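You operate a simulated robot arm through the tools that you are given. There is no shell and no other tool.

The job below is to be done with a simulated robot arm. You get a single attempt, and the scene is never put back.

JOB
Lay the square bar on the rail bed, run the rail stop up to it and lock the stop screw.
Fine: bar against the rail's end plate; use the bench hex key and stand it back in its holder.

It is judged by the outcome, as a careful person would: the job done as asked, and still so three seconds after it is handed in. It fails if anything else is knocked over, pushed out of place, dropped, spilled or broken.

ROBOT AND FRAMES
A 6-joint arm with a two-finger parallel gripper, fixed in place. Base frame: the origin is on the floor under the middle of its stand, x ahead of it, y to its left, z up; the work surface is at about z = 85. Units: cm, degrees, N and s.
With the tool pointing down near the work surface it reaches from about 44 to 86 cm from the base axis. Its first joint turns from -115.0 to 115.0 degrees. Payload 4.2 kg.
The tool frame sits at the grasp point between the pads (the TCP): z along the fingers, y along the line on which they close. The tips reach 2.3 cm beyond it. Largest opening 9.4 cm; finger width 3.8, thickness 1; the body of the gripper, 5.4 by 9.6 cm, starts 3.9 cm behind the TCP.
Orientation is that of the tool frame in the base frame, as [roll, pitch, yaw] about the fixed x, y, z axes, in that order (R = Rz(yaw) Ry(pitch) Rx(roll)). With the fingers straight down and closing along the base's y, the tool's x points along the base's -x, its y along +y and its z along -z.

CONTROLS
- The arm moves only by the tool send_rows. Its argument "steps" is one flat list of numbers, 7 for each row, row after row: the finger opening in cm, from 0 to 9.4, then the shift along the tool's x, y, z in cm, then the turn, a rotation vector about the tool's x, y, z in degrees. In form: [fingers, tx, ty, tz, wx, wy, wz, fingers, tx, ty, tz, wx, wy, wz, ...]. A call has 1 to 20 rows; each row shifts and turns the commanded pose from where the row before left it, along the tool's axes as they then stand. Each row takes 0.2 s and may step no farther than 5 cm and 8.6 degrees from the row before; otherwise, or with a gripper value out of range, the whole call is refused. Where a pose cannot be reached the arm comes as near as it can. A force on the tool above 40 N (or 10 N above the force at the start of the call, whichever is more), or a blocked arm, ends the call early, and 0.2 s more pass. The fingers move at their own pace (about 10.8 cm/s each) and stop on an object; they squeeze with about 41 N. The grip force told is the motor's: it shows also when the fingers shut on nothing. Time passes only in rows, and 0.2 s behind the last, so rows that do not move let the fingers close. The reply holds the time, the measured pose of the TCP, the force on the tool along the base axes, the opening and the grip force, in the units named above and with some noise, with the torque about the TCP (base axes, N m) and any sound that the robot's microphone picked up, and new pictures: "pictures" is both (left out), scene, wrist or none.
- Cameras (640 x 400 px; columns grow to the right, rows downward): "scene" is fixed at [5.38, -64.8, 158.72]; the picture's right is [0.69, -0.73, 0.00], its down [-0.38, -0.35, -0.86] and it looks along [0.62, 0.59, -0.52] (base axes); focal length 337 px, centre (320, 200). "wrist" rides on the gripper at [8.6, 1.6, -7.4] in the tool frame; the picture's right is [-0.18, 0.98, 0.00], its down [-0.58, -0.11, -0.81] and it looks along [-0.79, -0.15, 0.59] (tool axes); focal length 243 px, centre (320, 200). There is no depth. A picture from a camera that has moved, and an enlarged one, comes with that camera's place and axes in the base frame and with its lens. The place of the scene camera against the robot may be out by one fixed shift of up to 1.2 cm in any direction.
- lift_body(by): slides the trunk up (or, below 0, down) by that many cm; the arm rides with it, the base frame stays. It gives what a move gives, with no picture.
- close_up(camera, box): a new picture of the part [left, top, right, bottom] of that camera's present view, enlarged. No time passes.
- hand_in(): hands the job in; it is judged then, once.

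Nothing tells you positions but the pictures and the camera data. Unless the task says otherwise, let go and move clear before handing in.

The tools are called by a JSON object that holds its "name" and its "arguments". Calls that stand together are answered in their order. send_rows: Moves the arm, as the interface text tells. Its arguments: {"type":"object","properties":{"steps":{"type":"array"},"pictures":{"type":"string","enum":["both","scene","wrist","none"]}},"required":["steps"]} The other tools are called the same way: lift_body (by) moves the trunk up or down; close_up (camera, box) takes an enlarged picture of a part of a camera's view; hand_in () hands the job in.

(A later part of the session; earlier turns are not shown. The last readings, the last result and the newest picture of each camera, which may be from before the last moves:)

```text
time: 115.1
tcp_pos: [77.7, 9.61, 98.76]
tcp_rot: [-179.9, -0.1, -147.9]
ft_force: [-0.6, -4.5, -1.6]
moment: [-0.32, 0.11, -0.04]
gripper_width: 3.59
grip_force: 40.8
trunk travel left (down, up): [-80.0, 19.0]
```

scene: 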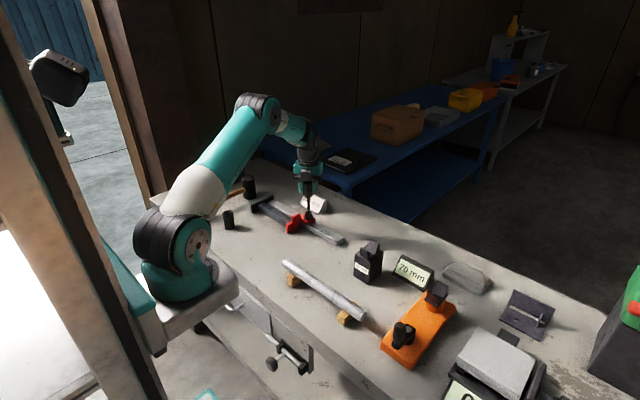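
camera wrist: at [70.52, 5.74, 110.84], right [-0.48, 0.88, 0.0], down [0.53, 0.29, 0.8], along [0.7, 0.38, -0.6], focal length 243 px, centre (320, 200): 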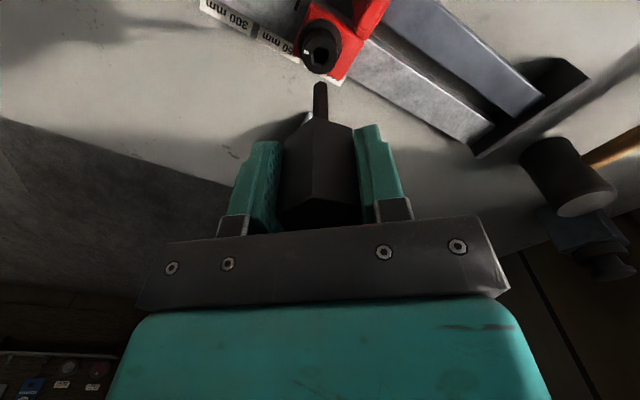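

{"name": "send_rows", "arguments": {"steps": [0, -0.054, 0.084, 0, 0, 0, 0, 0, -0.054, 0.084, 0, 0, 0, 0, 0, -0.043, 0.067, 0, 0, 0, 0, 0, 0, 0, 0, 0, 0, 0, 0, 0, 0, 0, 0, 0, 0], "pictures": "none"}}

{"name": "close_up", "arguments": {"camera": "scene", "box": [278, 205, 318, 235]}}

```text
time: 116.3
tcp_pos: [77.71, 9.75, 98.77]
tcp_rot: [-179.9, 0.0, -147.9]
ft_force: [-0.9, -21.2, 0.2]
moment: [-1.6, 0.09, -0.03]
gripper_width: 3.57
grip_force: 40.7
trunk travel left (down, up): [-80.0, 19.0]
```

```text
13.33 times, centred on (298, 220) of scene
camera zoom: at [5.38, -64.8, 158.72], right [0.69, -0.73, 0.0], down [-0.38, -0.35, -0.86], along [0.62, 0.59, -0.52], focal length 4492 px, centre (613, -67)
```

zoom: 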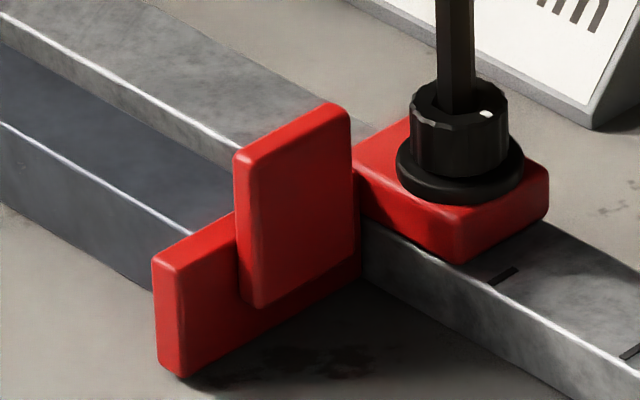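

{"name": "send_rows", "arguments": {"steps": [0, -0.038, 0.059, 0, 0, 0, 0, 0, -0.038, 0.059, 0, 0, 0, 0, 0, 0, 0, 0, 0, 0, 0, 0, 0, 0, 0, 0, 0, 0], "pictures": "none"}}

{"name": "close_up", "arguments": {"camera": "scene", "box": [278, 205, 318, 235]}}

```text
time: 117.3
tcp_pos: [77.83, 9.91, 98.81]
tcp_rot: [-179.9, 0.0, -148.1]
ft_force: [0.0, -25.1, 1.0]
moment: [-1.98, 0.07, -0.06]
gripper_width: 3.58
grip_force: 40.9
trunk travel left (down, up): [-80.0, 19.0]
```

```text
13.33 times, centred on (298, 220) of scene
camera zoom: at [5.38, -64.8, 158.72], right [0.69, -0.73, 0.0], down [-0.38, -0.35, -0.86], along [0.62, 0.59, -0.52], focal length 4492 px, centre (613, -67)
```

zoom: 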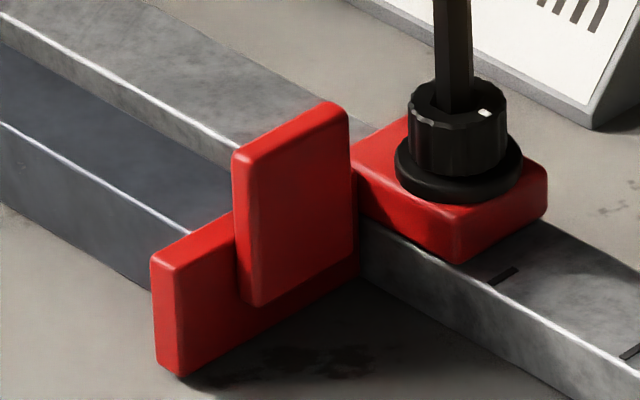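

{"name": "send_rows", "arguments": {"steps": [0, -0.038, 0.059, 0, 0, 0, 0, 0, -0.02, 0.03, 0, 0, 0, 0, 0, 0, 0, 0, 0, 0, 0, 0, 0, 0, 0, 0, 0, 0], "pictures": "none"}}

{"name": "close_up", "arguments": {"camera": "scene", "box": [278, 205, 318, 235]}}

```text
time: 118.3
tcp_pos: [77.78, 10.16, 98.93]
tcp_rot: [-179.8, 0.1, -148.1]
ft_force: [0.1, -26.4, 2.6]
moment: [-2.03, -0.06, -0.08]
gripper_width: 3.59
grip_force: 40.9
trunk travel left (down, up): [-80.0, 19.0]
```

```text
13.33 times, centred on (298, 220) of scene
camera zoom: at [5.38, -64.8, 158.72], right [0.69, -0.73, 0.0], down [-0.38, -0.35, -0.86], along [0.62, 0.59, -0.52], focal length 4492 px, centre (613, -67)
```

zoom: 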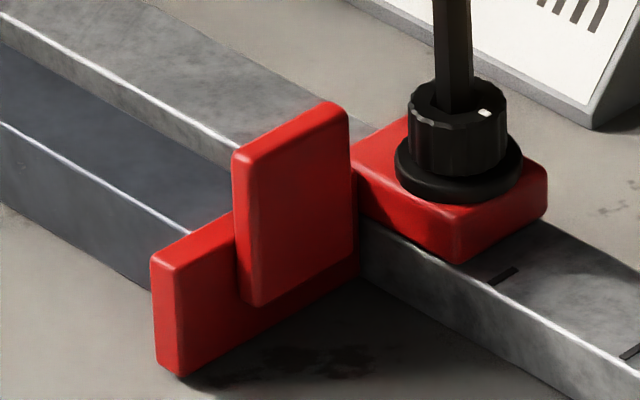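

The stop foot is back in contact with the bar and the screw mark hasn't moved. I'll unload the key without pushing the stop back, then withdraw it.

{"name": "send_rows", "arguments": {"steps": [0, 0.043, -0.067, -0.1, 0, 0, 0, 0, 0.043, -0.067, -0.1, 0, 0, 0, 0, 0.043, -0.067, -0.1, 0, 0, 0, 0, 0, 0, 0, 0, 0, 0], "pictures": "none"}}

```text
time: 119.3
tcp_pos: [77.84, 10.07, 99.02]
tcp_rot: [-179.9, 0.0, -147.8]
ft_force: [2.5, -11.6, -5.6]
moment: [-0.94, -0.18, -0.01]
gripper_width: 3.56
grip_force: 40.9
trunk travel left (down, up): [-80.0, 19.0]
```

One final firm clockwise twist with the stop held against the bar.

{"name": "send_rows", "arguments": {"steps": [0, 0, 0, 0.15, 0, 0, 0, 0, 0, 0, 0.15, 0, 0, 0, 0, 0, 0, 0.08, 0, 0, 0, 0, 0, 0, 0, 0, 0, 4, 0, 0, 0, 0, 0, 0, 4, 0, 0, 0, 0, 0, 0, 2, 0, 0, 0, 0, 0, 0, 0], "pictures": "none"}}

{"name": "close_up", "arguments": {"camera": "scene", "box": [278, 205, 318, 235]}}

```text
time: 120.9
tcp_pos: [77.76, 9.99, 98.64]
tcp_rot: [-179.9, 0.0, -157.9]
ft_force: [0.3, -7.1, -0.5]
moment: [-0.6, -0.02, 0.03]
gripper_width: 3.55
grip_force: 40.4
trunk travel left (down, up): [-80.0, 19.0]
```

```text
13.33 times, centred on (298, 220) of scene
camera zoom: at [5.38, -64.8, 158.72], right [0.69, -0.73, 0.0], down [-0.38, -0.35, -0.86], along [0.62, 0.59, -0.52], focal length 4492 px, centre (613, -67)
```

zoom: 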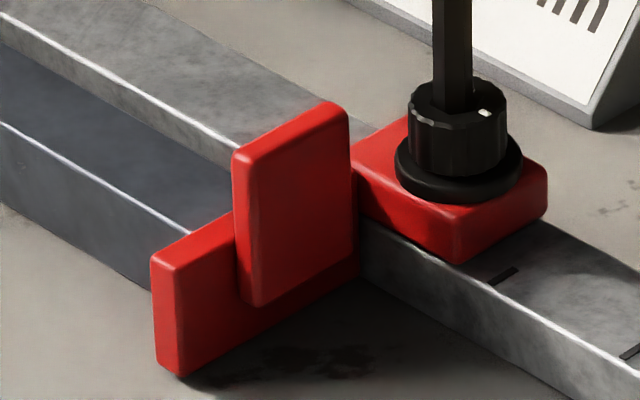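

{"name": "send_rows", "arguments": {"steps": [0, 0, 0, 0.08, 0, 0, 3, 0, 0, 0, 0.04, 0, 0, 3, 0, 0, 0, 0, 0, 0, 0], "pictures": "none"}}

{"name": "close_up", "arguments": {"camera": "scene", "box": [278, 205, 318, 235]}}

```text
time: 121.7
tcp_pos: [77.76, 9.97, 98.73]
tcp_rot: [-180.0, 0.3, -163.8]
ft_force: [4.8, -9.9, 11.9]
moment: [-0.82, -0.34, 1.26]
gripper_width: 3.62
grip_force: 40.9
trunk travel left (down, up): [-80.0, 19.0]
```

```text
13.33 times, centred on (298, 220) of scene
camera zoom: at [5.38, -64.8, 158.72], right [0.69, -0.73, 0.0], down [-0.38, -0.35, -0.86], along [0.62, 0.59, -0.52], focal length 4492 px, centre (613, -67)
```

zoom: 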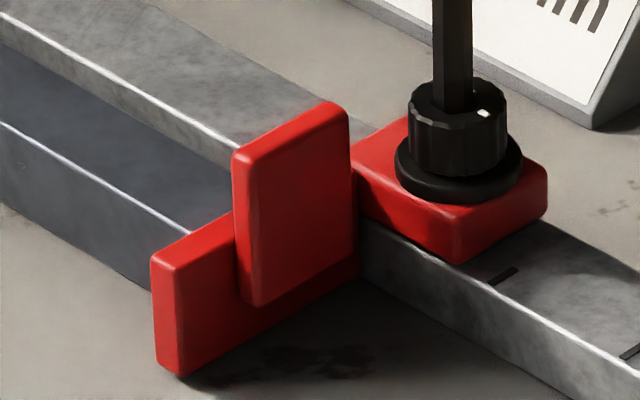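

{"name": "close_up", "arguments": {"camera": "scene", "box": [296, 200, 320, 220]}}

{"name": "close_up", "arguments": {"camera": "wrist", "box": [290, 40, 370, 100]}}

```text
16.00 times, centred on (308, 210) of scene
camera zoom: at [5.38, -64.8, 158.72], right [0.69, -0.73, 0.0], down [-0.38, -0.35, -0.86], along [0.62, 0.59, -0.52], focal length 5391 px, centre (512, 40)
```

zoom: 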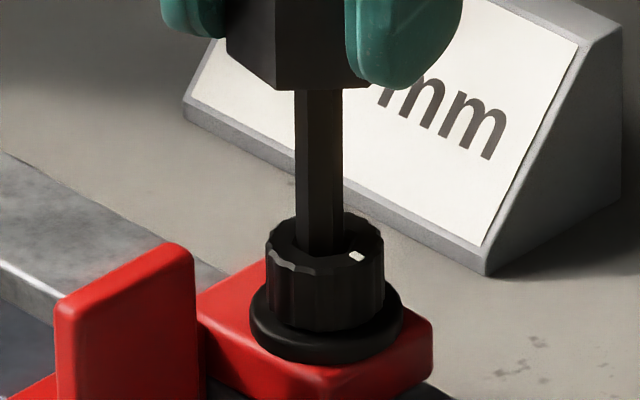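

```text
6.67 times, centred on (330, 70) of wrist
camera zoom: at [68.91, 9.17, 106.07], right [-0.1, 1.0, 0.0], down [0.58, 0.06, 0.81], along [0.81, 0.08, -0.59], focal length 1618 px, centre (253, 1067)
```

zoom: 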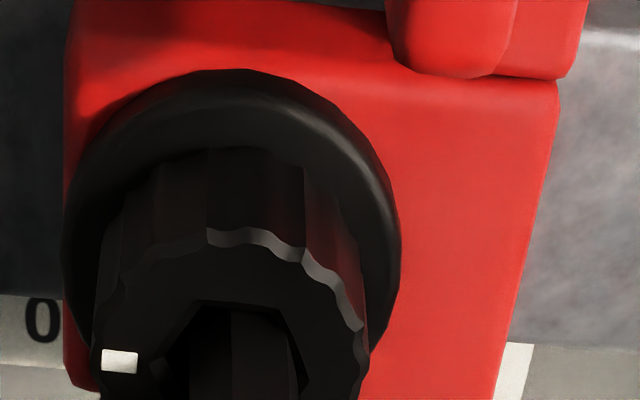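

The screw is hard tight: the mark hasn't moved at 1.26 Nm. I'll relax the twist, unload sideways and lift the key out.

{"name": "send_rows", "arguments": {"steps": [0, 0, 0, 0, 0, 0, -3, 0, 0, 0, -0.1, 0, 0, -3, 0, 0, 0, -0.1, 0, 0, 0, 0, 0, 0, 0, 0, 0, 0], "pictures": "none"}}

```text
time: 122.7
tcp_pos: [77.85, 9.93, 98.6]
tcp_rot: [180.0, 0.0, -157.7]
ft_force: [8.4, -5.5, 0.8]
moment: [-0.5, -0.79, 0.02]
gripper_width: 3.57
grip_force: 40.6
trunk travel left (down, up): [-80.0, 19.0]
```

{"name": "send_rows", "arguments": {"steps": [0, -0.044, -0.05, -0.2, 0, 0, 0, 0, 0, 0, -0.3, 0, 0, 0, 0, 0, 0, -0.4, 0, 0, 0, 0, 0, 0, -0.6, 0, 0, 0, 0, 0, 0, -1.5, 0, 0, 0, 0, 0, 0, -2.5, 0, 0, 0, 0, 0, 0, 0, 0, 0, 0], "pictures": "both"}}

{"name": "close_up", "arguments": {"camera": "scene", "box": [278, 205, 318, 235]}}

{"name": "close_up", "arguments": {"camera": "scene", "box": [240, 180, 340, 250]}}

```text
time: 124.3
tcp_pos: [77.75, 9.9, 104.38]
tcp_rot: [180.0, 0.0, -157.9]
ft_force: [0.1, -0.1, -1.5]
moment: [0.0, 0.0, 0.0]
gripper_width: 3.57
grip_force: 40.7
trunk travel left (down, up): [-80.0, 19.0]
camera wrist: at [69.03, 8.15, 111.71], right [-0.2, 0.98, 0.0], down [0.58, 0.12, 0.81], along [0.79, 0.16, -0.59], focal length 243 px, centre (320, 200)
```

scene: 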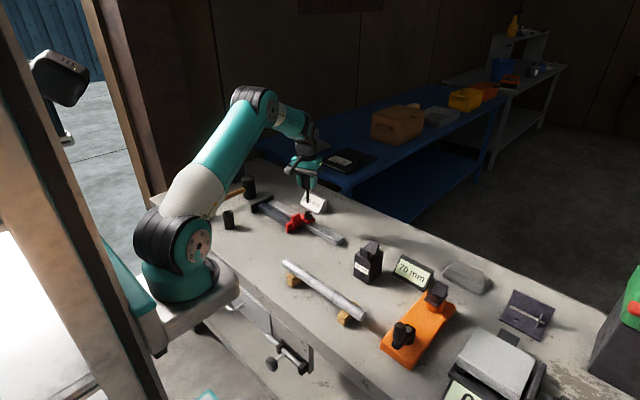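
wrist: 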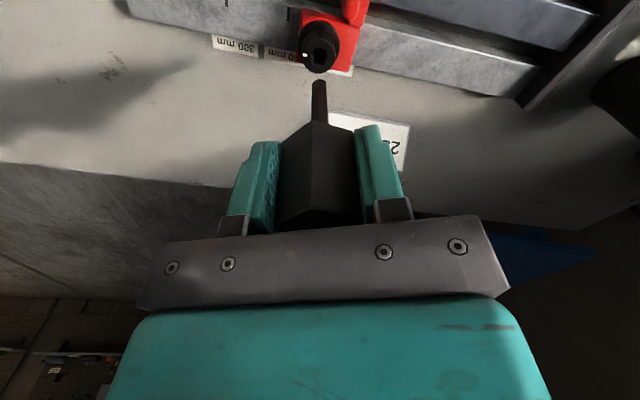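

```text
13.33 times, centred on (298, 220) of scene
camera zoom: at [5.38, -64.8, 158.72], right [0.69, -0.73, 0.0], down [-0.38, -0.35, -0.86], along [0.62, 0.59, -0.52], focal length 4492 px, centre (613, -67)
```

zoom: 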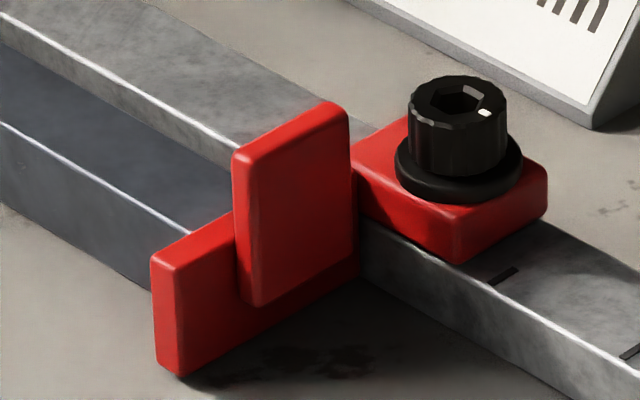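

```text
5.71 times, centred on (290, 215) of scene
camera zoom: at [5.38, -64.8, 158.72], right [0.69, -0.73, 0.0], down [-0.38, -0.35, -0.86], along [0.62, 0.59, -0.52], focal length 1925 px, centre (491, 114)
```

zoom: 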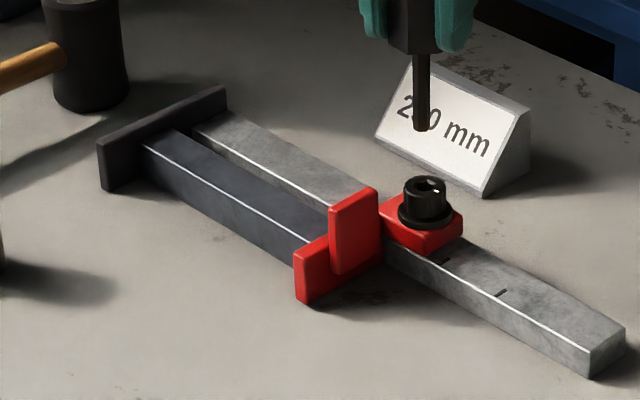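

The stop is locked in contact with the bar and the key is out. Now I'll turn back to yaw 180 and carry the key to its holder at about (56.6, 31.05).

{"name": "send_rows", "arguments": {"steps": [0, 0, 0, -0.5, 0, 0, 7.4, 0, 0, 0, -0.5, 0, 0, 7.4, 0, 0, 0, 0, 0, 0, 7.3, 0, 2.64, 2.64, 0, 0, 0, 0, 0, 2.64, 2.64, 0, 0, 0, 0, 0, 2.64, 2.64, 0, 0, 0, 0, 0, 2.64, 2.64, 0, 0, 0, 0, 0, 2.64, 2.64, 0, 0, 0, 0, 0, 2.64, 2.64, 0, 0, 0, 0, 0, 2.64, 2.64, 0, 0, 0, 0, 0, 2.64, 2.64, 0, 0, 0, 0, 0, 0, 0, 0, 0, 0, 0], "pictures": "both"}}

{"name": "close_up", "arguments": {"camera": "wrist", "box": [270, 0, 390, 130]}}

{"name": "close_up", "arguments": {"camera": "scene", "box": [195, 160, 265, 235]}}

```text
time: 126.9
tcp_pos: [56.55, 30.87, 105.38]
tcp_rot: [-179.9, 0.1, -179.8]
ft_force: [-0.5, -0.1, -1.1]
moment: [0.01, 0.0, 0.0]
gripper_width: 3.55
grip_force: 41.3
trunk travel left (down, up): [-80.0, 19.0]
camera wrist: at [47.83, 32.63, 112.87], right [0.18, 0.98, 0.0], down [0.58, -0.11, 0.81], along [0.79, -0.15, -0.59], focal length 243 px, centre (320, 200)
```

scene: 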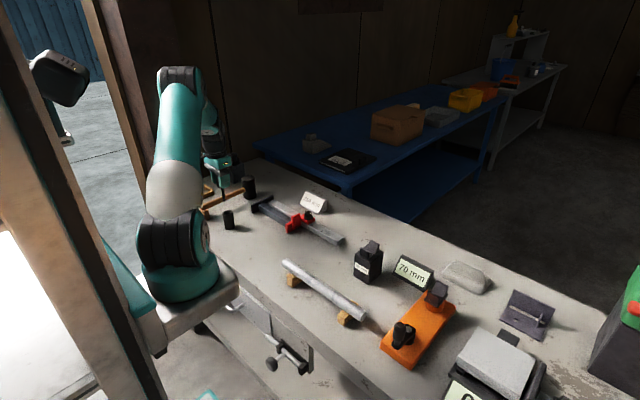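
wrist: 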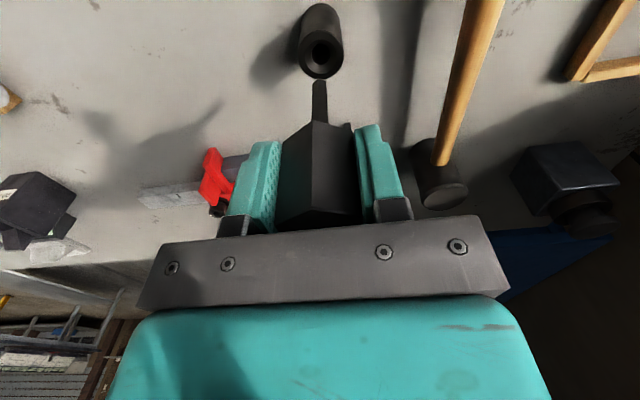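

```text
3.08 times, centred on (330, 65) of wrist
camera zoom: at [47.83, 32.63, 112.87], right [0.18, 0.98, 0.0], down [0.58, -0.11, 0.81], along [0.79, -0.15, -0.59], focal length 746 px, centre (289, 615)
```

zoom: 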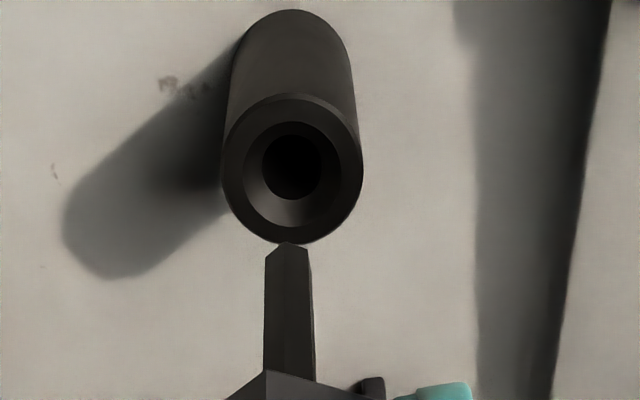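

```text
5.33 times, centred on (230, 198) of scene
camera zoom: at [5.38, -64.8, 158.72], right [0.69, -0.73, 0.0], down [-0.38, -0.35, -0.86], along [0.62, 0.59, -0.52], focal length 1797 px, centre (800, 213)
```

zoom: 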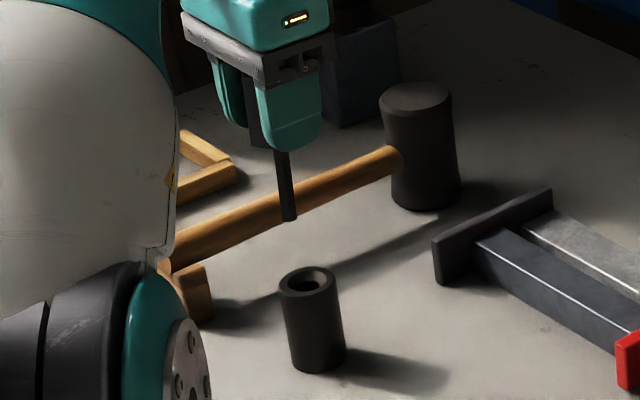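

The bit is over the holder just as it was at pick-up. I'll lower to just above the funnel and check from both cameras.

{"name": "send_rows", "arguments": {"steps": [0, 0, 0, 1.5, 0, 0, 0, 0, 0, 0, 1.2, 0, 0, 0, 0, 0, 0, 0.8, 0, 0, 0, 0, 0, 0, 0, 0, 0, 0], "pictures": "none"}}

{"name": "close_up", "arguments": {"camera": "wrist", "box": [280, 20, 370, 110]}}

{"name": "close_up", "arguments": {"camera": "scene", "box": [215, 185, 245, 235]}}

```text
time: 127.9
tcp_pos: [56.63, 30.93, 101.7]
tcp_rot: [-180.0, 0.1, -179.9]
ft_force: [0.3, -0.3, -1.0]
moment: [-0.01, -0.03, 0.03]
gripper_width: 3.57
grip_force: 41.1
trunk travel left (down, up): [-80.0, 19.0]
```

```text
4.44 times, centred on (325, 65) of wrist
camera zoom: at [47.88, 32.65, 109.19], right [0.18, 0.98, 0.0], down [0.58, -0.11, 0.81], along [0.79, -0.15, -0.59], focal length 1078 px, centre (298, 800)
```

zoom: 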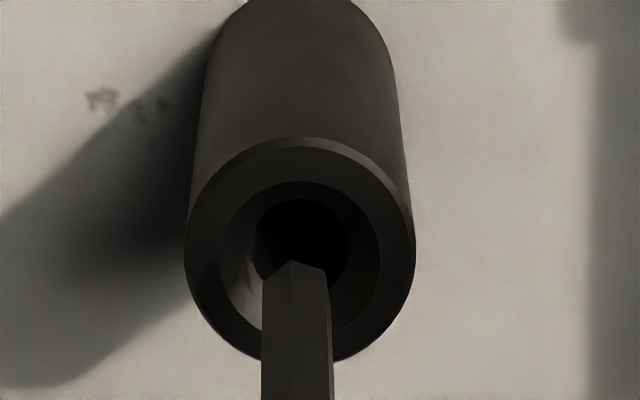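

```text
8.00 times, centred on (230, 210) of scene
camera zoom: at [5.38, -64.8, 158.72], right [0.69, -0.73, 0.0], down [-0.38, -0.35, -0.86], along [0.62, 0.59, -0.52], focal length 2696 px, centre (1040, 120)
```

zoom: 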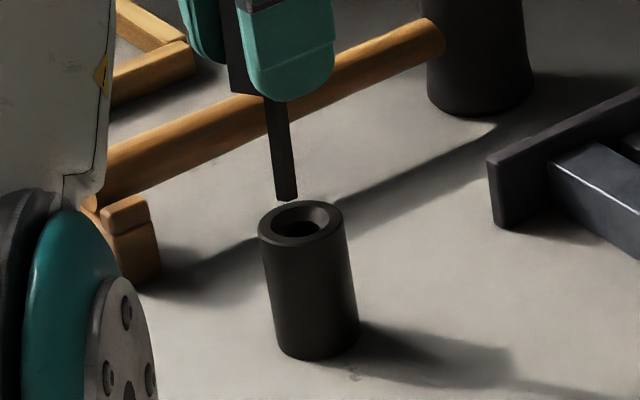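

The key has tilted slightly in the grip, so its tip sits about 0.4 cm toward -x from the bore. I'll correct and check again.

{"name": "send_rows", "arguments": {"steps": [0, -0.4, 0.05, 0, 0, 0, 0, 0, 0, 0, 0.4, 0, 0, 0, 0, 0, 0, 0, 0, 0, 0], "pictures": "none"}}

{"name": "close_up", "arguments": {"camera": "wrist", "box": [280, 20, 370, 110]}}

{"name": "close_up", "arguments": {"camera": "scene", "box": [215, 195, 245, 220]}}

```text
time: 128.7
tcp_pos: [57.14, 31.12, 101.43]
tcp_rot: [180.0, 0.1, -179.9]
ft_force: [-0.3, 0.5, -1.0]
moment: [0.02, -0.01, -0.01]
gripper_width: 3.56
grip_force: 41.2
trunk travel left (down, up): [-80.0, 19.0]
```

```text
4.44 times, centred on (325, 65) of wrist
camera zoom: at [48.31, 32.72, 108.8], right [0.18, 0.98, 0.0], down [0.58, -0.11, 0.81], along [0.79, -0.15, -0.59], focal length 1078 px, centre (298, 800)
```

zoom: 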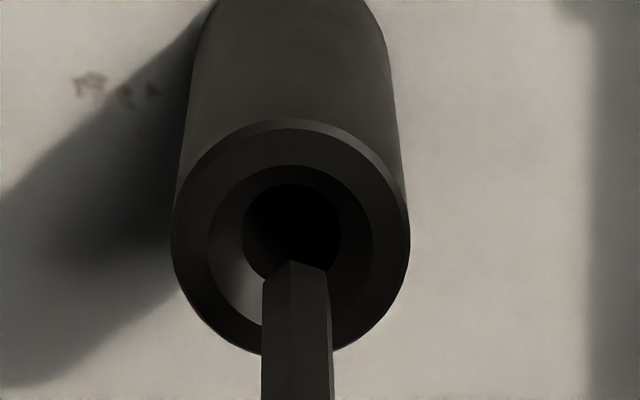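

```text
16.00 times, centred on (230, 208) of scene
camera zoom: at [5.38, -64.8, 158.72], right [0.69, -0.73, 0.0], down [-0.38, -0.35, -0.86], along [0.62, 0.59, -0.52], focal length 5391 px, centre (1760, 80)
```

zoom: 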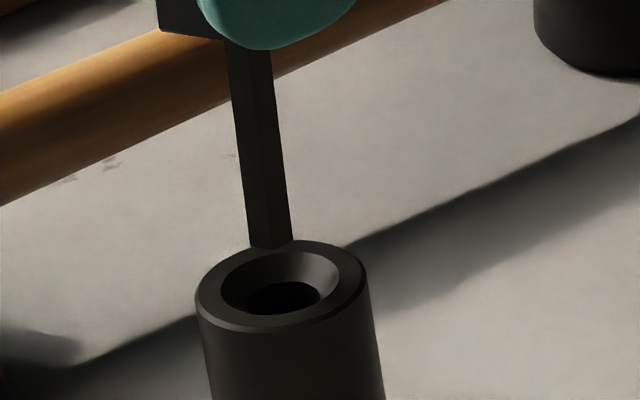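

{"name": "send_rows", "arguments": {"steps": [0, 0.05, -0.07, 0.4, 0, 0, 0, 0, 0, 0, 0.4, 0, 0, 0, 0, 0, 0, 0.4, 0, 0, 0, 0, 0, 0, 0.3, 0, 0, 0, 0, 0, 0, 0, 0, 0, 0], "pictures": "none"}}

{"name": "close_up", "arguments": {"camera": "wrist", "box": [280, 20, 370, 110]}}

{"name": "close_up", "arguments": {"camera": "scene", "box": [215, 195, 245, 220]}}

```text
time: 129.9
tcp_pos: [57.03, 30.91, 99.82]
tcp_rot: [180.0, 0.1, 180.0]
ft_force: [-0.6, 0.5, -0.3]
moment: [0.02, 0.01, -0.02]
gripper_width: 3.55
grip_force: 41.2
trunk travel left (down, up): [-80.0, 19.0]
```

```text
4.44 times, centred on (325, 65) of wrist
camera zoom: at [48.26, 32.66, 107.31], right [0.18, 0.98, 0.0], down [0.58, -0.11, 0.81], along [0.79, -0.15, -0.59], focal length 1078 px, centre (298, 800)
```

zoom: 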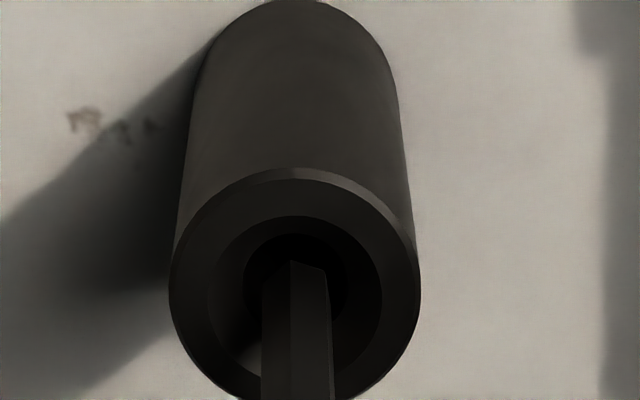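

```text
16.00 times, centred on (230, 208) of scene
camera zoom: at [5.38, -64.8, 158.72], right [0.69, -0.73, 0.0], down [-0.38, -0.35, -0.86], along [0.62, 0.59, -0.52], focal length 5391 px, centre (1760, 80)
```

zoom: 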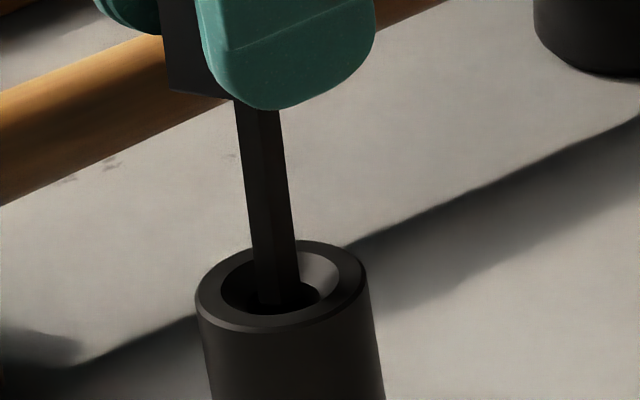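

The bit is entering the bore. The key leans about 3° in the grip, so I'll tilt the tool -3° about its y axis, keeping the tip in place, to make the key upright before lowering.

{"name": "send_rows", "arguments": {"steps": [0, 0.21, 0, 0, 0, -1.5, 0, 0, 0.21, 0, 0, 0, -1.5, 0, 0, 0, 0, 0, 0, 0, 0], "pictures": "none"}}

{"name": "close_up", "arguments": {"camera": "scene", "box": [215, 190, 245, 220]}}

{"name": "close_up", "arguments": {"camera": "wrist", "box": [280, 20, 370, 110]}}

```text
time: 130.7
tcp_pos: [56.47, 31.12, 99.83]
tcp_rot: [-180.0, 3.1, -179.8]
ft_force: [-0.2, 0.6, -0.9]
moment: [0.01, -0.03, 0.0]
gripper_width: 3.58
grip_force: 40.8
trunk travel left (down, up): [-80.0, 19.0]
```

```text
13.33 times, centred on (230, 205) of scene
camera zoom: at [5.38, -64.8, 158.72], right [0.69, -0.73, 0.0], down [-0.38, -0.35, -0.86], along [0.62, 0.59, -0.52], focal length 4492 px, centre (1520, 133)
```

zoom: 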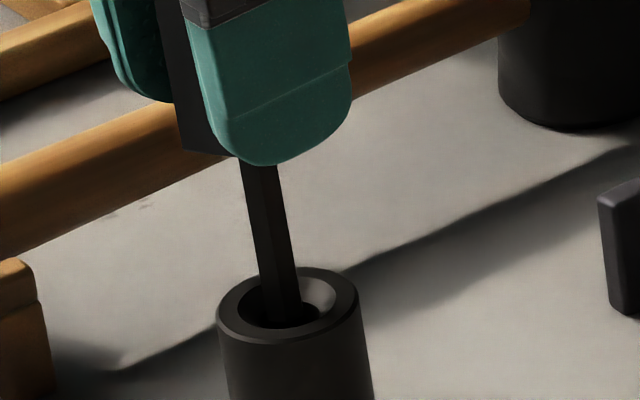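

```text
4.44 times, centred on (325, 65) of wrist
camera zoom: at [47.39, 32.66, 106.83], right [0.18, 0.98, 0.01], down [0.54, -0.11, 0.84], along [0.82, -0.15, -0.55], focal length 1078 px, centre (298, 800)
```

zoom: 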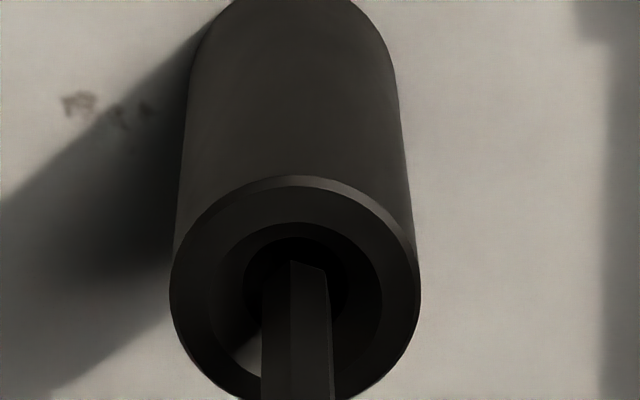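

The key is now upright in line with the holder. Lowering straight down in stages, watching for contact.

{"name": "send_rows", "arguments": {"steps": [0, 0.027, 0, 0.5, 0, 0, 0, 0, 0.027, 0, 0.5, 0, 0, 0, 0, 0.027, 0, 0.5, 0, 0, 0, 0, 0.027, 0, 0.5, 0, 0, 0, 0, 0, 0, 0, 0, 0, 0], "pictures": "none"}}

```text
time: 131.9
tcp_pos: [56.72, 30.99, 97.89]
tcp_rot: [-180.0, 3.1, -179.9]
ft_force: [0.6, -0.6, -1.5]
moment: [-0.02, 0.02, 0.01]
gripper_width: 3.58
grip_force: 41.2
trunk travel left (down, up): [-80.0, 19.0]
```

{"name": "send_rows", "arguments": {"steps": [0, 0.027, 0, 0.5, 0, 0, 0, 0, 0.027, 0, 0.5, 0, 0, 0, 0, 0.027, 0, 0.5, 0, 0, 0, 0, 0.022, 0, 0.4, 0, 0, 0, 0, 0, 0, 0, 0, 0, 0], "pictures": "both"}}

{"name": "close_up", "arguments": {"camera": "scene", "box": [205, 180, 255, 235]}}

{"name": "close_up", "arguments": {"camera": "wrist", "box": [230, 30, 410, 230]}}

```text
time: 133.1
tcp_pos: [56.59, 31.04, 96.09]
tcp_rot: [-180.0, 3.1, -179.9]
ft_force: [-0.8, -0.1, 0.6]
moment: [0.03, -0.01, 0.0]
gripper_width: 3.56
grip_force: 41.1
trunk travel left (down, up): [-80.0, 19.0]
camera wrist: at [47.43, 32.68, 102.92], right [0.18, 0.98, 0.01], down [0.54, -0.11, 0.84], along [0.82, -0.15, -0.55], focal length 243 px, centre (320, 200)
```

scene: 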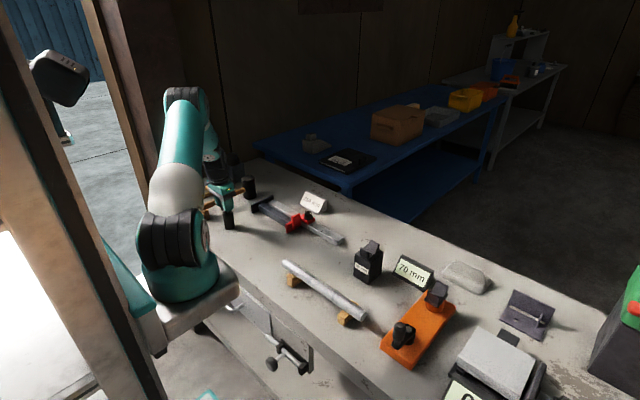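
wrist: 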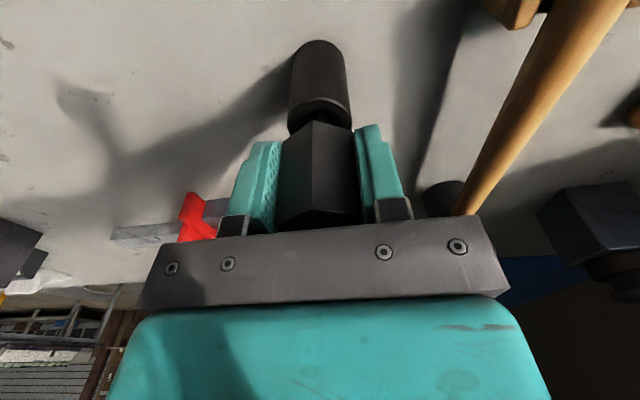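

```text
7.27 times, centred on (230, 208) of scene
camera zoom: at [5.38, -64.8, 158.72], right [0.69, -0.73, 0.0], down [-0.38, -0.35, -0.86], along [0.62, 0.59, -0.52], focal length 2450 px, centre (974, 146)
```

zoom: 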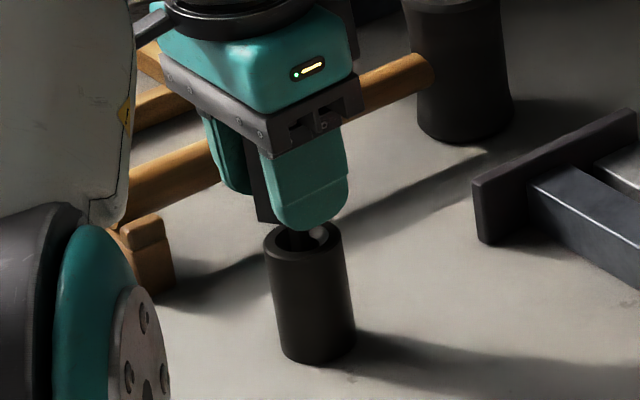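

```text
2.00 times, centred on (320, 130) of wrist
camera zoom: at [47.43, 32.68, 102.92], right [0.18, 0.98, 0.01], down [0.54, -0.11, 0.84], along [0.82, -0.15, -0.55], focal length 485 px, centre (320, 340)
```

zoom: 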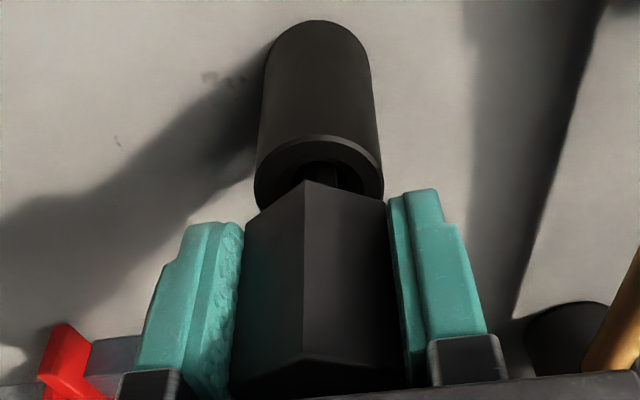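

{"name": "send_rows", "arguments": {"steps": [0, 0.016, 0, 0.3, 0, 0, 0, 0, 0.016, 0, 0.3, 0, 0, 0, 0, 0.016, 0, 0.3, 0, 0, 0, 0, 0, 0, 0, 0, 0, 0], "pictures": "wrist"}}

{"name": "close_up", "arguments": {"camera": "scene", "box": [210, 185, 250, 235]}}

{"name": "close_up", "arguments": {"camera": "wrist", "box": [260, 50, 380, 150]}}

```text
time: 134.1
tcp_pos: [56.46, 31.02, 95.13]
tcp_rot: [180.0, 3.2, -179.9]
ft_force: [0.2, 0.9, -0.7]
moment: [0.02, 0.0, 0.0]
gripper_width: 3.59
grip_force: 40.2
trunk travel left (down, up): [-80.0, 19.0]
camera wrist: at [47.4, 32.7, 102.02], right [0.18, 0.98, 0.01], down [0.54, -0.11, 0.84], along [0.82, -0.15, -0.55], focal length 243 px, centre (320, 200)
```

wrist: 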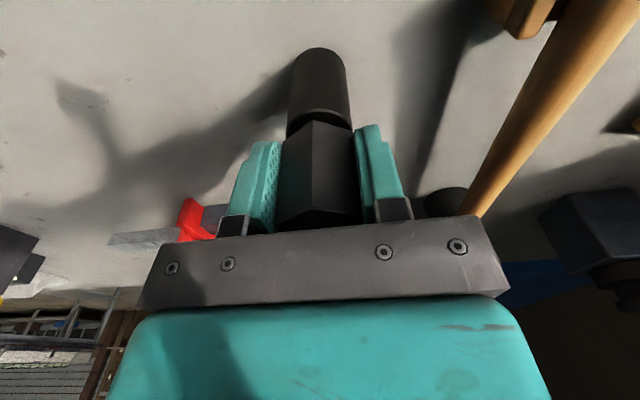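

```text
8.00 times, centred on (230, 210) of scene
camera zoom: at [5.38, -64.8, 158.72], right [0.69, -0.73, 0.0], down [-0.38, -0.35, -0.86], along [0.62, 0.59, -0.52], focal length 2696 px, centre (1040, 120)
```

zoom: 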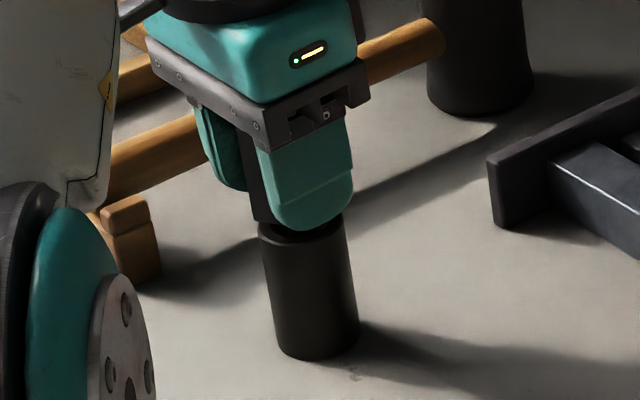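

```text
4.00 times, centred on (320, 100) of wrist
camera zoom: at [47.4, 32.7, 102.02], right [0.18, 0.98, 0.01], down [0.54, -0.11, 0.84], along [0.82, -0.15, -0.55], focal length 970 px, centre (320, 600)
```

zoom: 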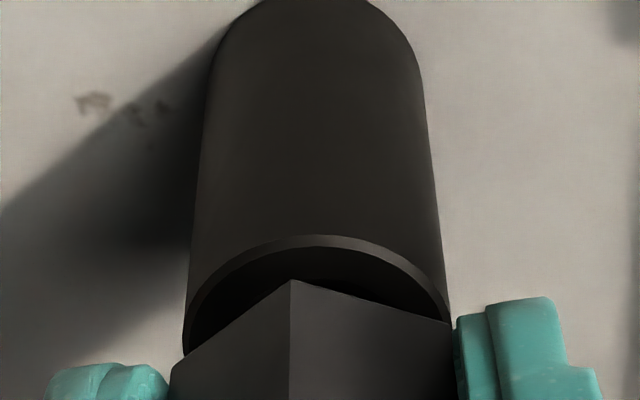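

{"name": "send_rows", "arguments": {"steps": [0, 0.011, 0, 0.2, 0, 0, 0, 0, 0.008, 0, 0.15, 0, 0, 0, 0, 0, 0, 0, 0, 0, 0], "pictures": "none"}}

{"name": "close_up", "arguments": {"camera": "scene", "box": [215, 200, 245, 225]}}

```text
time: 134.9
tcp_pos: [56.42, 30.91, 94.69]
tcp_rot: [-180.0, 3.0, -179.9]
ft_force: [0.2, -0.5, -0.8]
moment: [0.02, 0.03, -0.02]
gripper_width: 3.54
grip_force: 41.1
trunk travel left (down, up): [-80.0, 19.0]
```

```text
16.00 times, centred on (230, 212) of scene
camera zoom: at [5.38, -64.8, 158.72], right [0.69, -0.73, 0.0], down [-0.38, -0.35, -0.86], along [0.62, 0.59, -0.52], focal length 5391 px, centre (1760, 0)
```

zoom: 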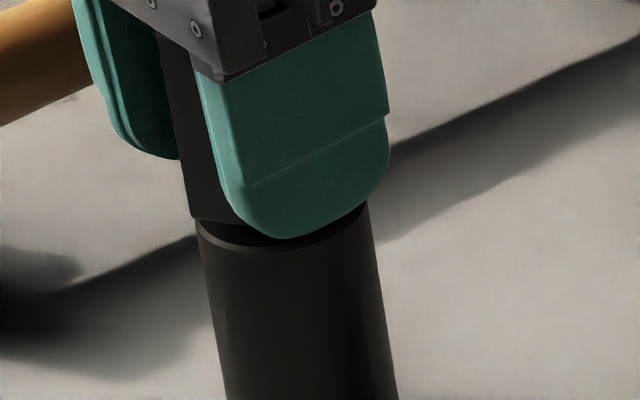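

{"name": "send_rows", "arguments": {"steps": [0, 0.008, 0, 0.15, 0, 0, 0, 0, 0.006, 0, 0.1, 0, 0, 0, 0, 0, 0, 0, 0, 0, 0], "pictures": "none"}}

{"name": "close_up", "arguments": {"camera": "scene", "box": [215, 200, 245, 225]}}

```text
time: 135.7
tcp_pos: [56.48, 30.94, 94.36]
tcp_rot: [180.0, 3.1, -179.8]
ft_force: [-0.4, 0.3, -1.7]
moment: [-0.04, 0.0, 0.0]
gripper_width: 3.57
grip_force: 41.0
trunk travel left (down, up): [-80.0, 19.0]
```

```text
16.00 times, centred on (230, 212) of scene
camera zoom: at [5.38, -64.8, 158.72], right [0.69, -0.73, 0.0], down [-0.38, -0.35, -0.86], along [0.62, 0.59, -0.52], focal length 5391 px, centre (1760, 0)
```

zoom: 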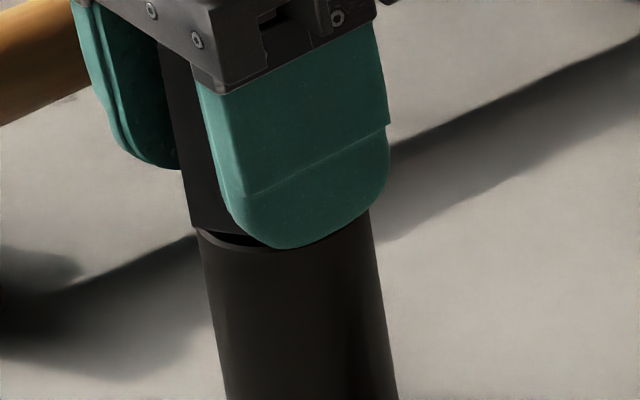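

{"name": "send_rows", "arguments": {"steps": [0, 0.006, 0, 0.1, 0, 0, 0, 0, 0, 0, 0, 0, 0, 0], "pictures": "none"}}

{"name": "close_up", "arguments": {"camera": "scene", "box": [215, 200, 245, 225]}}

{"name": "close_up", "arguments": {"camera": "wrist", "box": [260, 60, 380, 160]}}

```text
time: 136.3
tcp_pos: [56.49, 31.04, 94.25]
tcp_rot: [-179.9, 3.1, -179.9]
ft_force: [0.1, 0.2, -0.3]
moment: [-0.02, -0.01, 0.0]
gripper_width: 3.58
grip_force: 40.6
trunk travel left (down, up): [-80.0, 19.0]
```

```text
16.00 times, centred on (230, 212) of scene
camera zoom: at [5.38, -64.8, 158.72], right [0.69, -0.73, 0.0], down [-0.38, -0.35, -0.86], along [0.62, 0.59, -0.52], focal length 5391 px, centre (1760, 0)
```

zoom: 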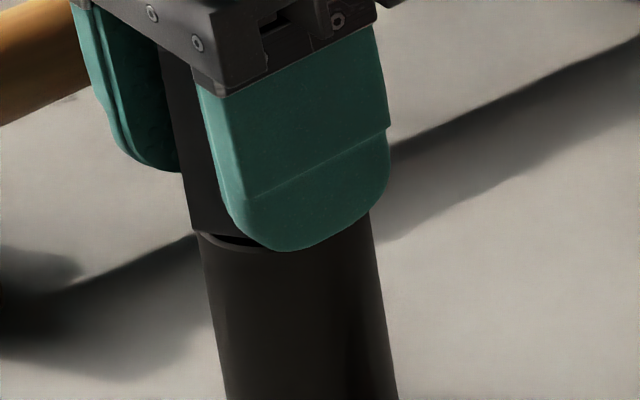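

```text
4.00 times, centred on (320, 110) of wrist
camera zoom: at [47.35, 32.64, 101.27], right [0.18, 0.98, 0.01], down [0.54, -0.11, 0.84], along [0.82, -0.15, -0.55], focal length 970 px, centre (320, 560)
```

zoom: 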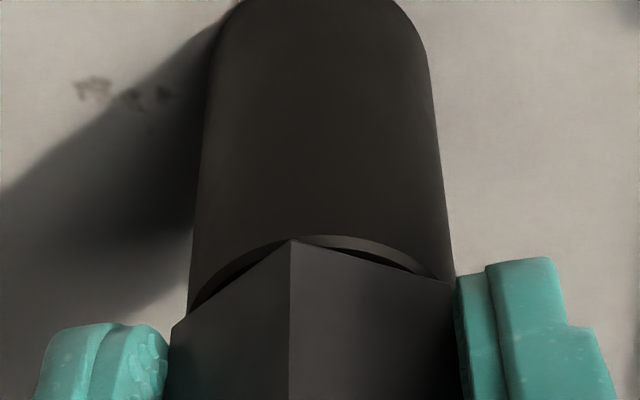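

{"name": "send_rows", "arguments": {"steps": [0, 0.006, 0, 0.1, 0, 0, 0, 0, 0.004, 0, 0.07, 0, 0, 0, 0, 0, 0, 0, 0, 0, 0], "pictures": "none"}}

{"name": "close_up", "arguments": {"camera": "wrist", "box": [260, 60, 380, 160]}}

```text
time: 137.1
tcp_pos: [56.52, 31.14, 94.19]
tcp_rot: [179.9, 3.2, -180.0]
ft_force: [-0.5, 0.5, -1.2]
moment: [-0.01, -0.02, -0.01]
gripper_width: 3.54
grip_force: 41.3
trunk travel left (down, up): [-80.0, 19.0]
```

```text
4.00 times, centred on (320, 110) of wrist
camera zoom: at [47.37, 32.7, 101.08], right [0.18, 0.98, 0.01], down [0.54, -0.11, 0.84], along [0.82, -0.15, -0.55], focal length 970 px, centre (320, 560)
```

zoom: 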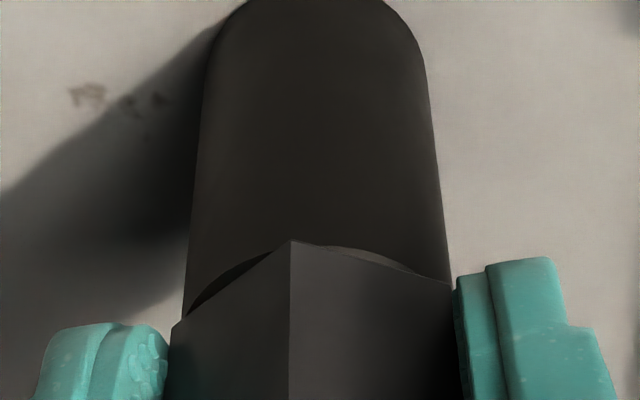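

{"name": "send_rows", "arguments": {"steps": [0, 0.005, 0, 0.08, 0, 0, 0, 0, 0, 0, 0, 0, 0, 0], "pictures": "none"}}

{"name": "close_up", "arguments": {"camera": "scene", "box": [215, 200, 245, 225]}}

```text
time: 137.7
tcp_pos: [56.5, 31.1, 94.2]
tcp_rot: [-180.0, 3.1, -179.9]
ft_force: [0.1, -0.6, 4.1]
moment: [0.01, 0.02, 0.0]
gripper_width: 3.54
grip_force: 40.4
trunk travel left (down, up): [-80.0, 19.0]
```

```text
16.00 times, centred on (230, 212) of scene
camera zoom: at [5.38, -64.8, 158.72], right [0.69, -0.73, 0.0], down [-0.38, -0.35, -0.86], along [0.62, 0.59, -0.52], focal length 5391 px, centre (1760, 0)
```

zoom: 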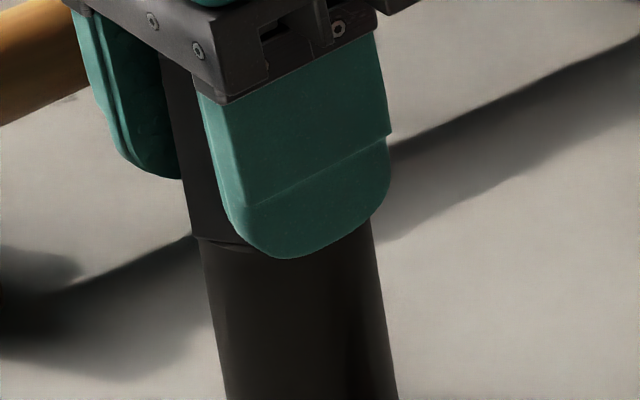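

The handle is seated on the holder rim (5 N contact). Opening the fingers now.

{"name": "send_rows", "arguments": {"steps": [3.8, 0, 0, 0, 0, 0, 0, 4.5, 0, 0, 0, 0, 0, 0, 6.5, 0, 0, 0, 0, 0, 0, 6.5, 0, 0, 0, 0, 0, 0], "pictures": "wrist"}}

{"name": "close_up", "arguments": {"camera": "scene", "box": [205, 180, 255, 235]}}

```text
time: 138.7
tcp_pos: [56.51, 30.98, 94.07]
tcp_rot: [-180.0, 3.1, -180.0]
ft_force: [-0.2, 0.0, 0.4]
moment: [-0.03, -0.01, -0.04]
gripper_width: 6.5
grip_force: 0.0
trunk travel left (down, up): [-80.0, 19.0]
camera wrist: at [47.37, 32.67, 101.0], right [0.18, 0.98, 0.01], down [0.54, -0.11, 0.84], along [0.82, -0.15, -0.55], focal length 243 px, centre (320, 200)
```

wrist: 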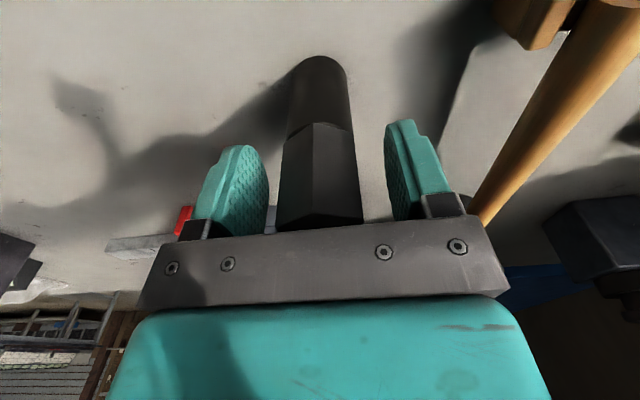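

```text
7.27 times, centred on (230, 208) of scene
camera zoom: at [5.38, -64.8, 158.72], right [0.69, -0.73, 0.0], down [-0.38, -0.35, -0.86], along [0.62, 0.59, -0.52], focal length 2450 px, centre (974, 146)
```

zoom: 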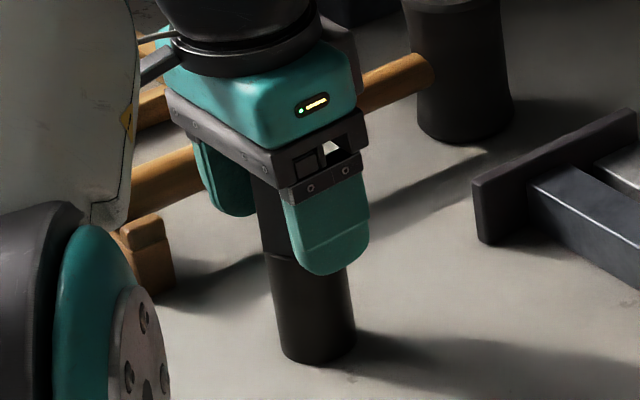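

The key stands upright in its holder. Raising the gripper straight up and clear.

{"name": "send_rows", "arguments": {"steps": [6.5, -0.054, 0, -1, 0, 0, 0, 6.5, -0.108, 0, -2, 0, 0, 0, 6.5, -0.16, 0, -3, 0, 0, 0, 6.5, -0.19, 0, -3.5, 0, 0, 0, 6.5, -0.19, 0, -3.5, 0, 0, 0, 6.5, 0, 0, 0, 0, 3.1, 0, 6.5, 0, 0, 0, 0, 0, 0], "pictures": "both"}}

{"name": "close_up", "arguments": {"camera": "scene", "box": [195, 170, 265, 235]}}

{"name": "close_up", "arguments": {"camera": "wrist", "box": [250, 0, 400, 120]}}

{"name": "close_up", "arguments": {"camera": "scene", "box": [278, 205, 318, 235]}}

```text
time: 140.3
tcp_pos: [56.43, 31.04, 107.06]
tcp_rot: [180.0, -0.1, -179.9]
ft_force: [0.3, -0.3, 0.3]
moment: [0.03, 0.0, 0.01]
gripper_width: 6.49
grip_force: 0.0
trunk travel left (down, up): [-80.0, 19.0]
camera wrist: at [47.74, 32.65, 114.53], right [0.18, 0.98, 0.0], down [0.58, -0.11, 0.81], along [0.79, -0.15, -0.59], focal length 243 px, centre (320, 200)
```

scene: 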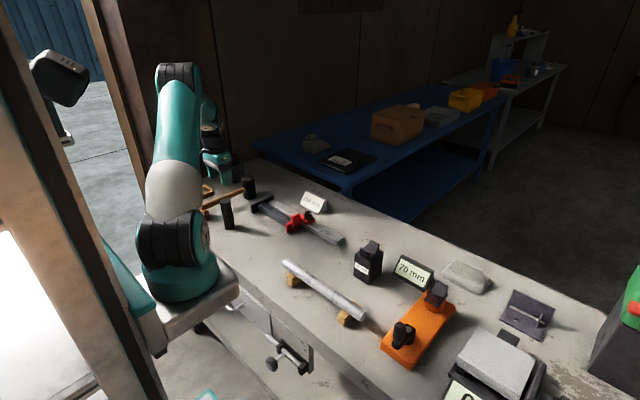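
wrist: 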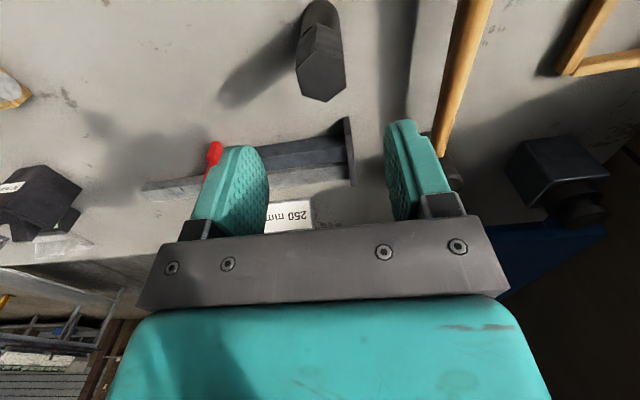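

```text
6.15 times, centred on (230, 202) of scene
camera zoom: at [5.38, -64.8, 158.72], right [0.69, -0.73, 0.0], down [-0.38, -0.35, -0.86], along [0.62, 0.59, -0.52], focal length 2074 px, centre (874, 185)
```

zoom: 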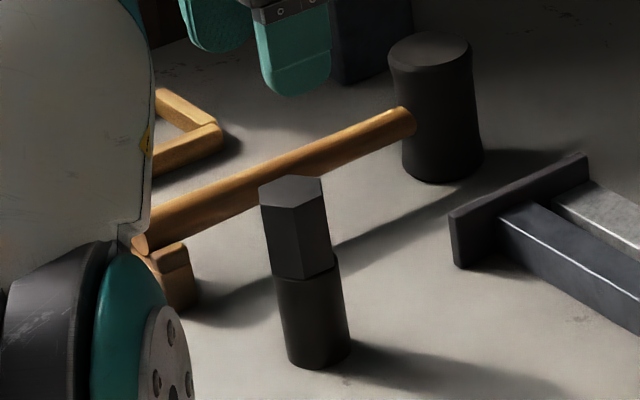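

```text
3.33 times, centred on (325, 60) of wrist
camera zoom: at [47.74, 32.65, 114.53], right [0.18, 0.98, 0.0], down [0.58, -0.11, 0.81], along [0.79, -0.15, -0.59], focal length 809 px, centre (303, 667)
```

zoom: 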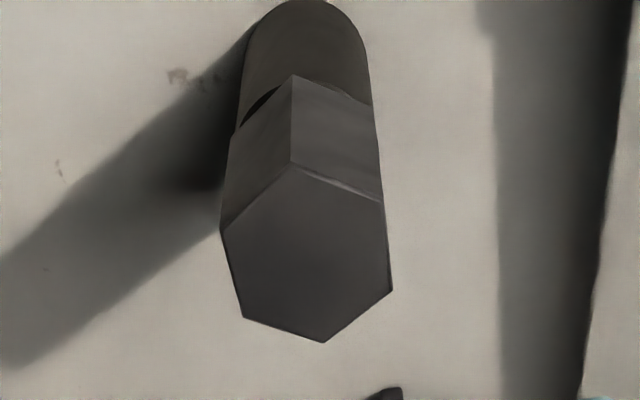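

```text
13.33 times, centred on (298, 220) of scene
camera zoom: at [5.38, -64.8, 158.72], right [0.69, -0.73, 0.0], down [-0.38, -0.35, -0.86], along [0.62, 0.59, -0.52], focal length 4492 px, centre (613, -67)
```

zoom: 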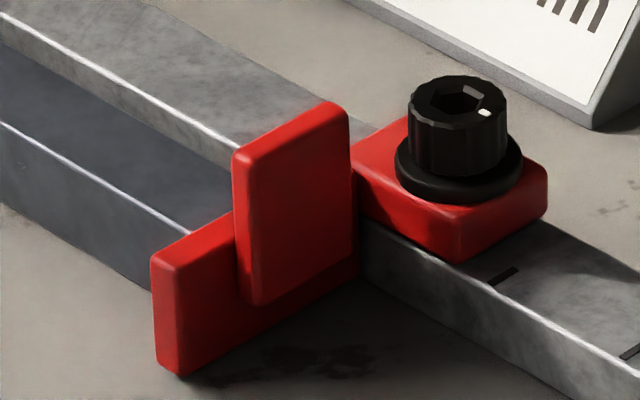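

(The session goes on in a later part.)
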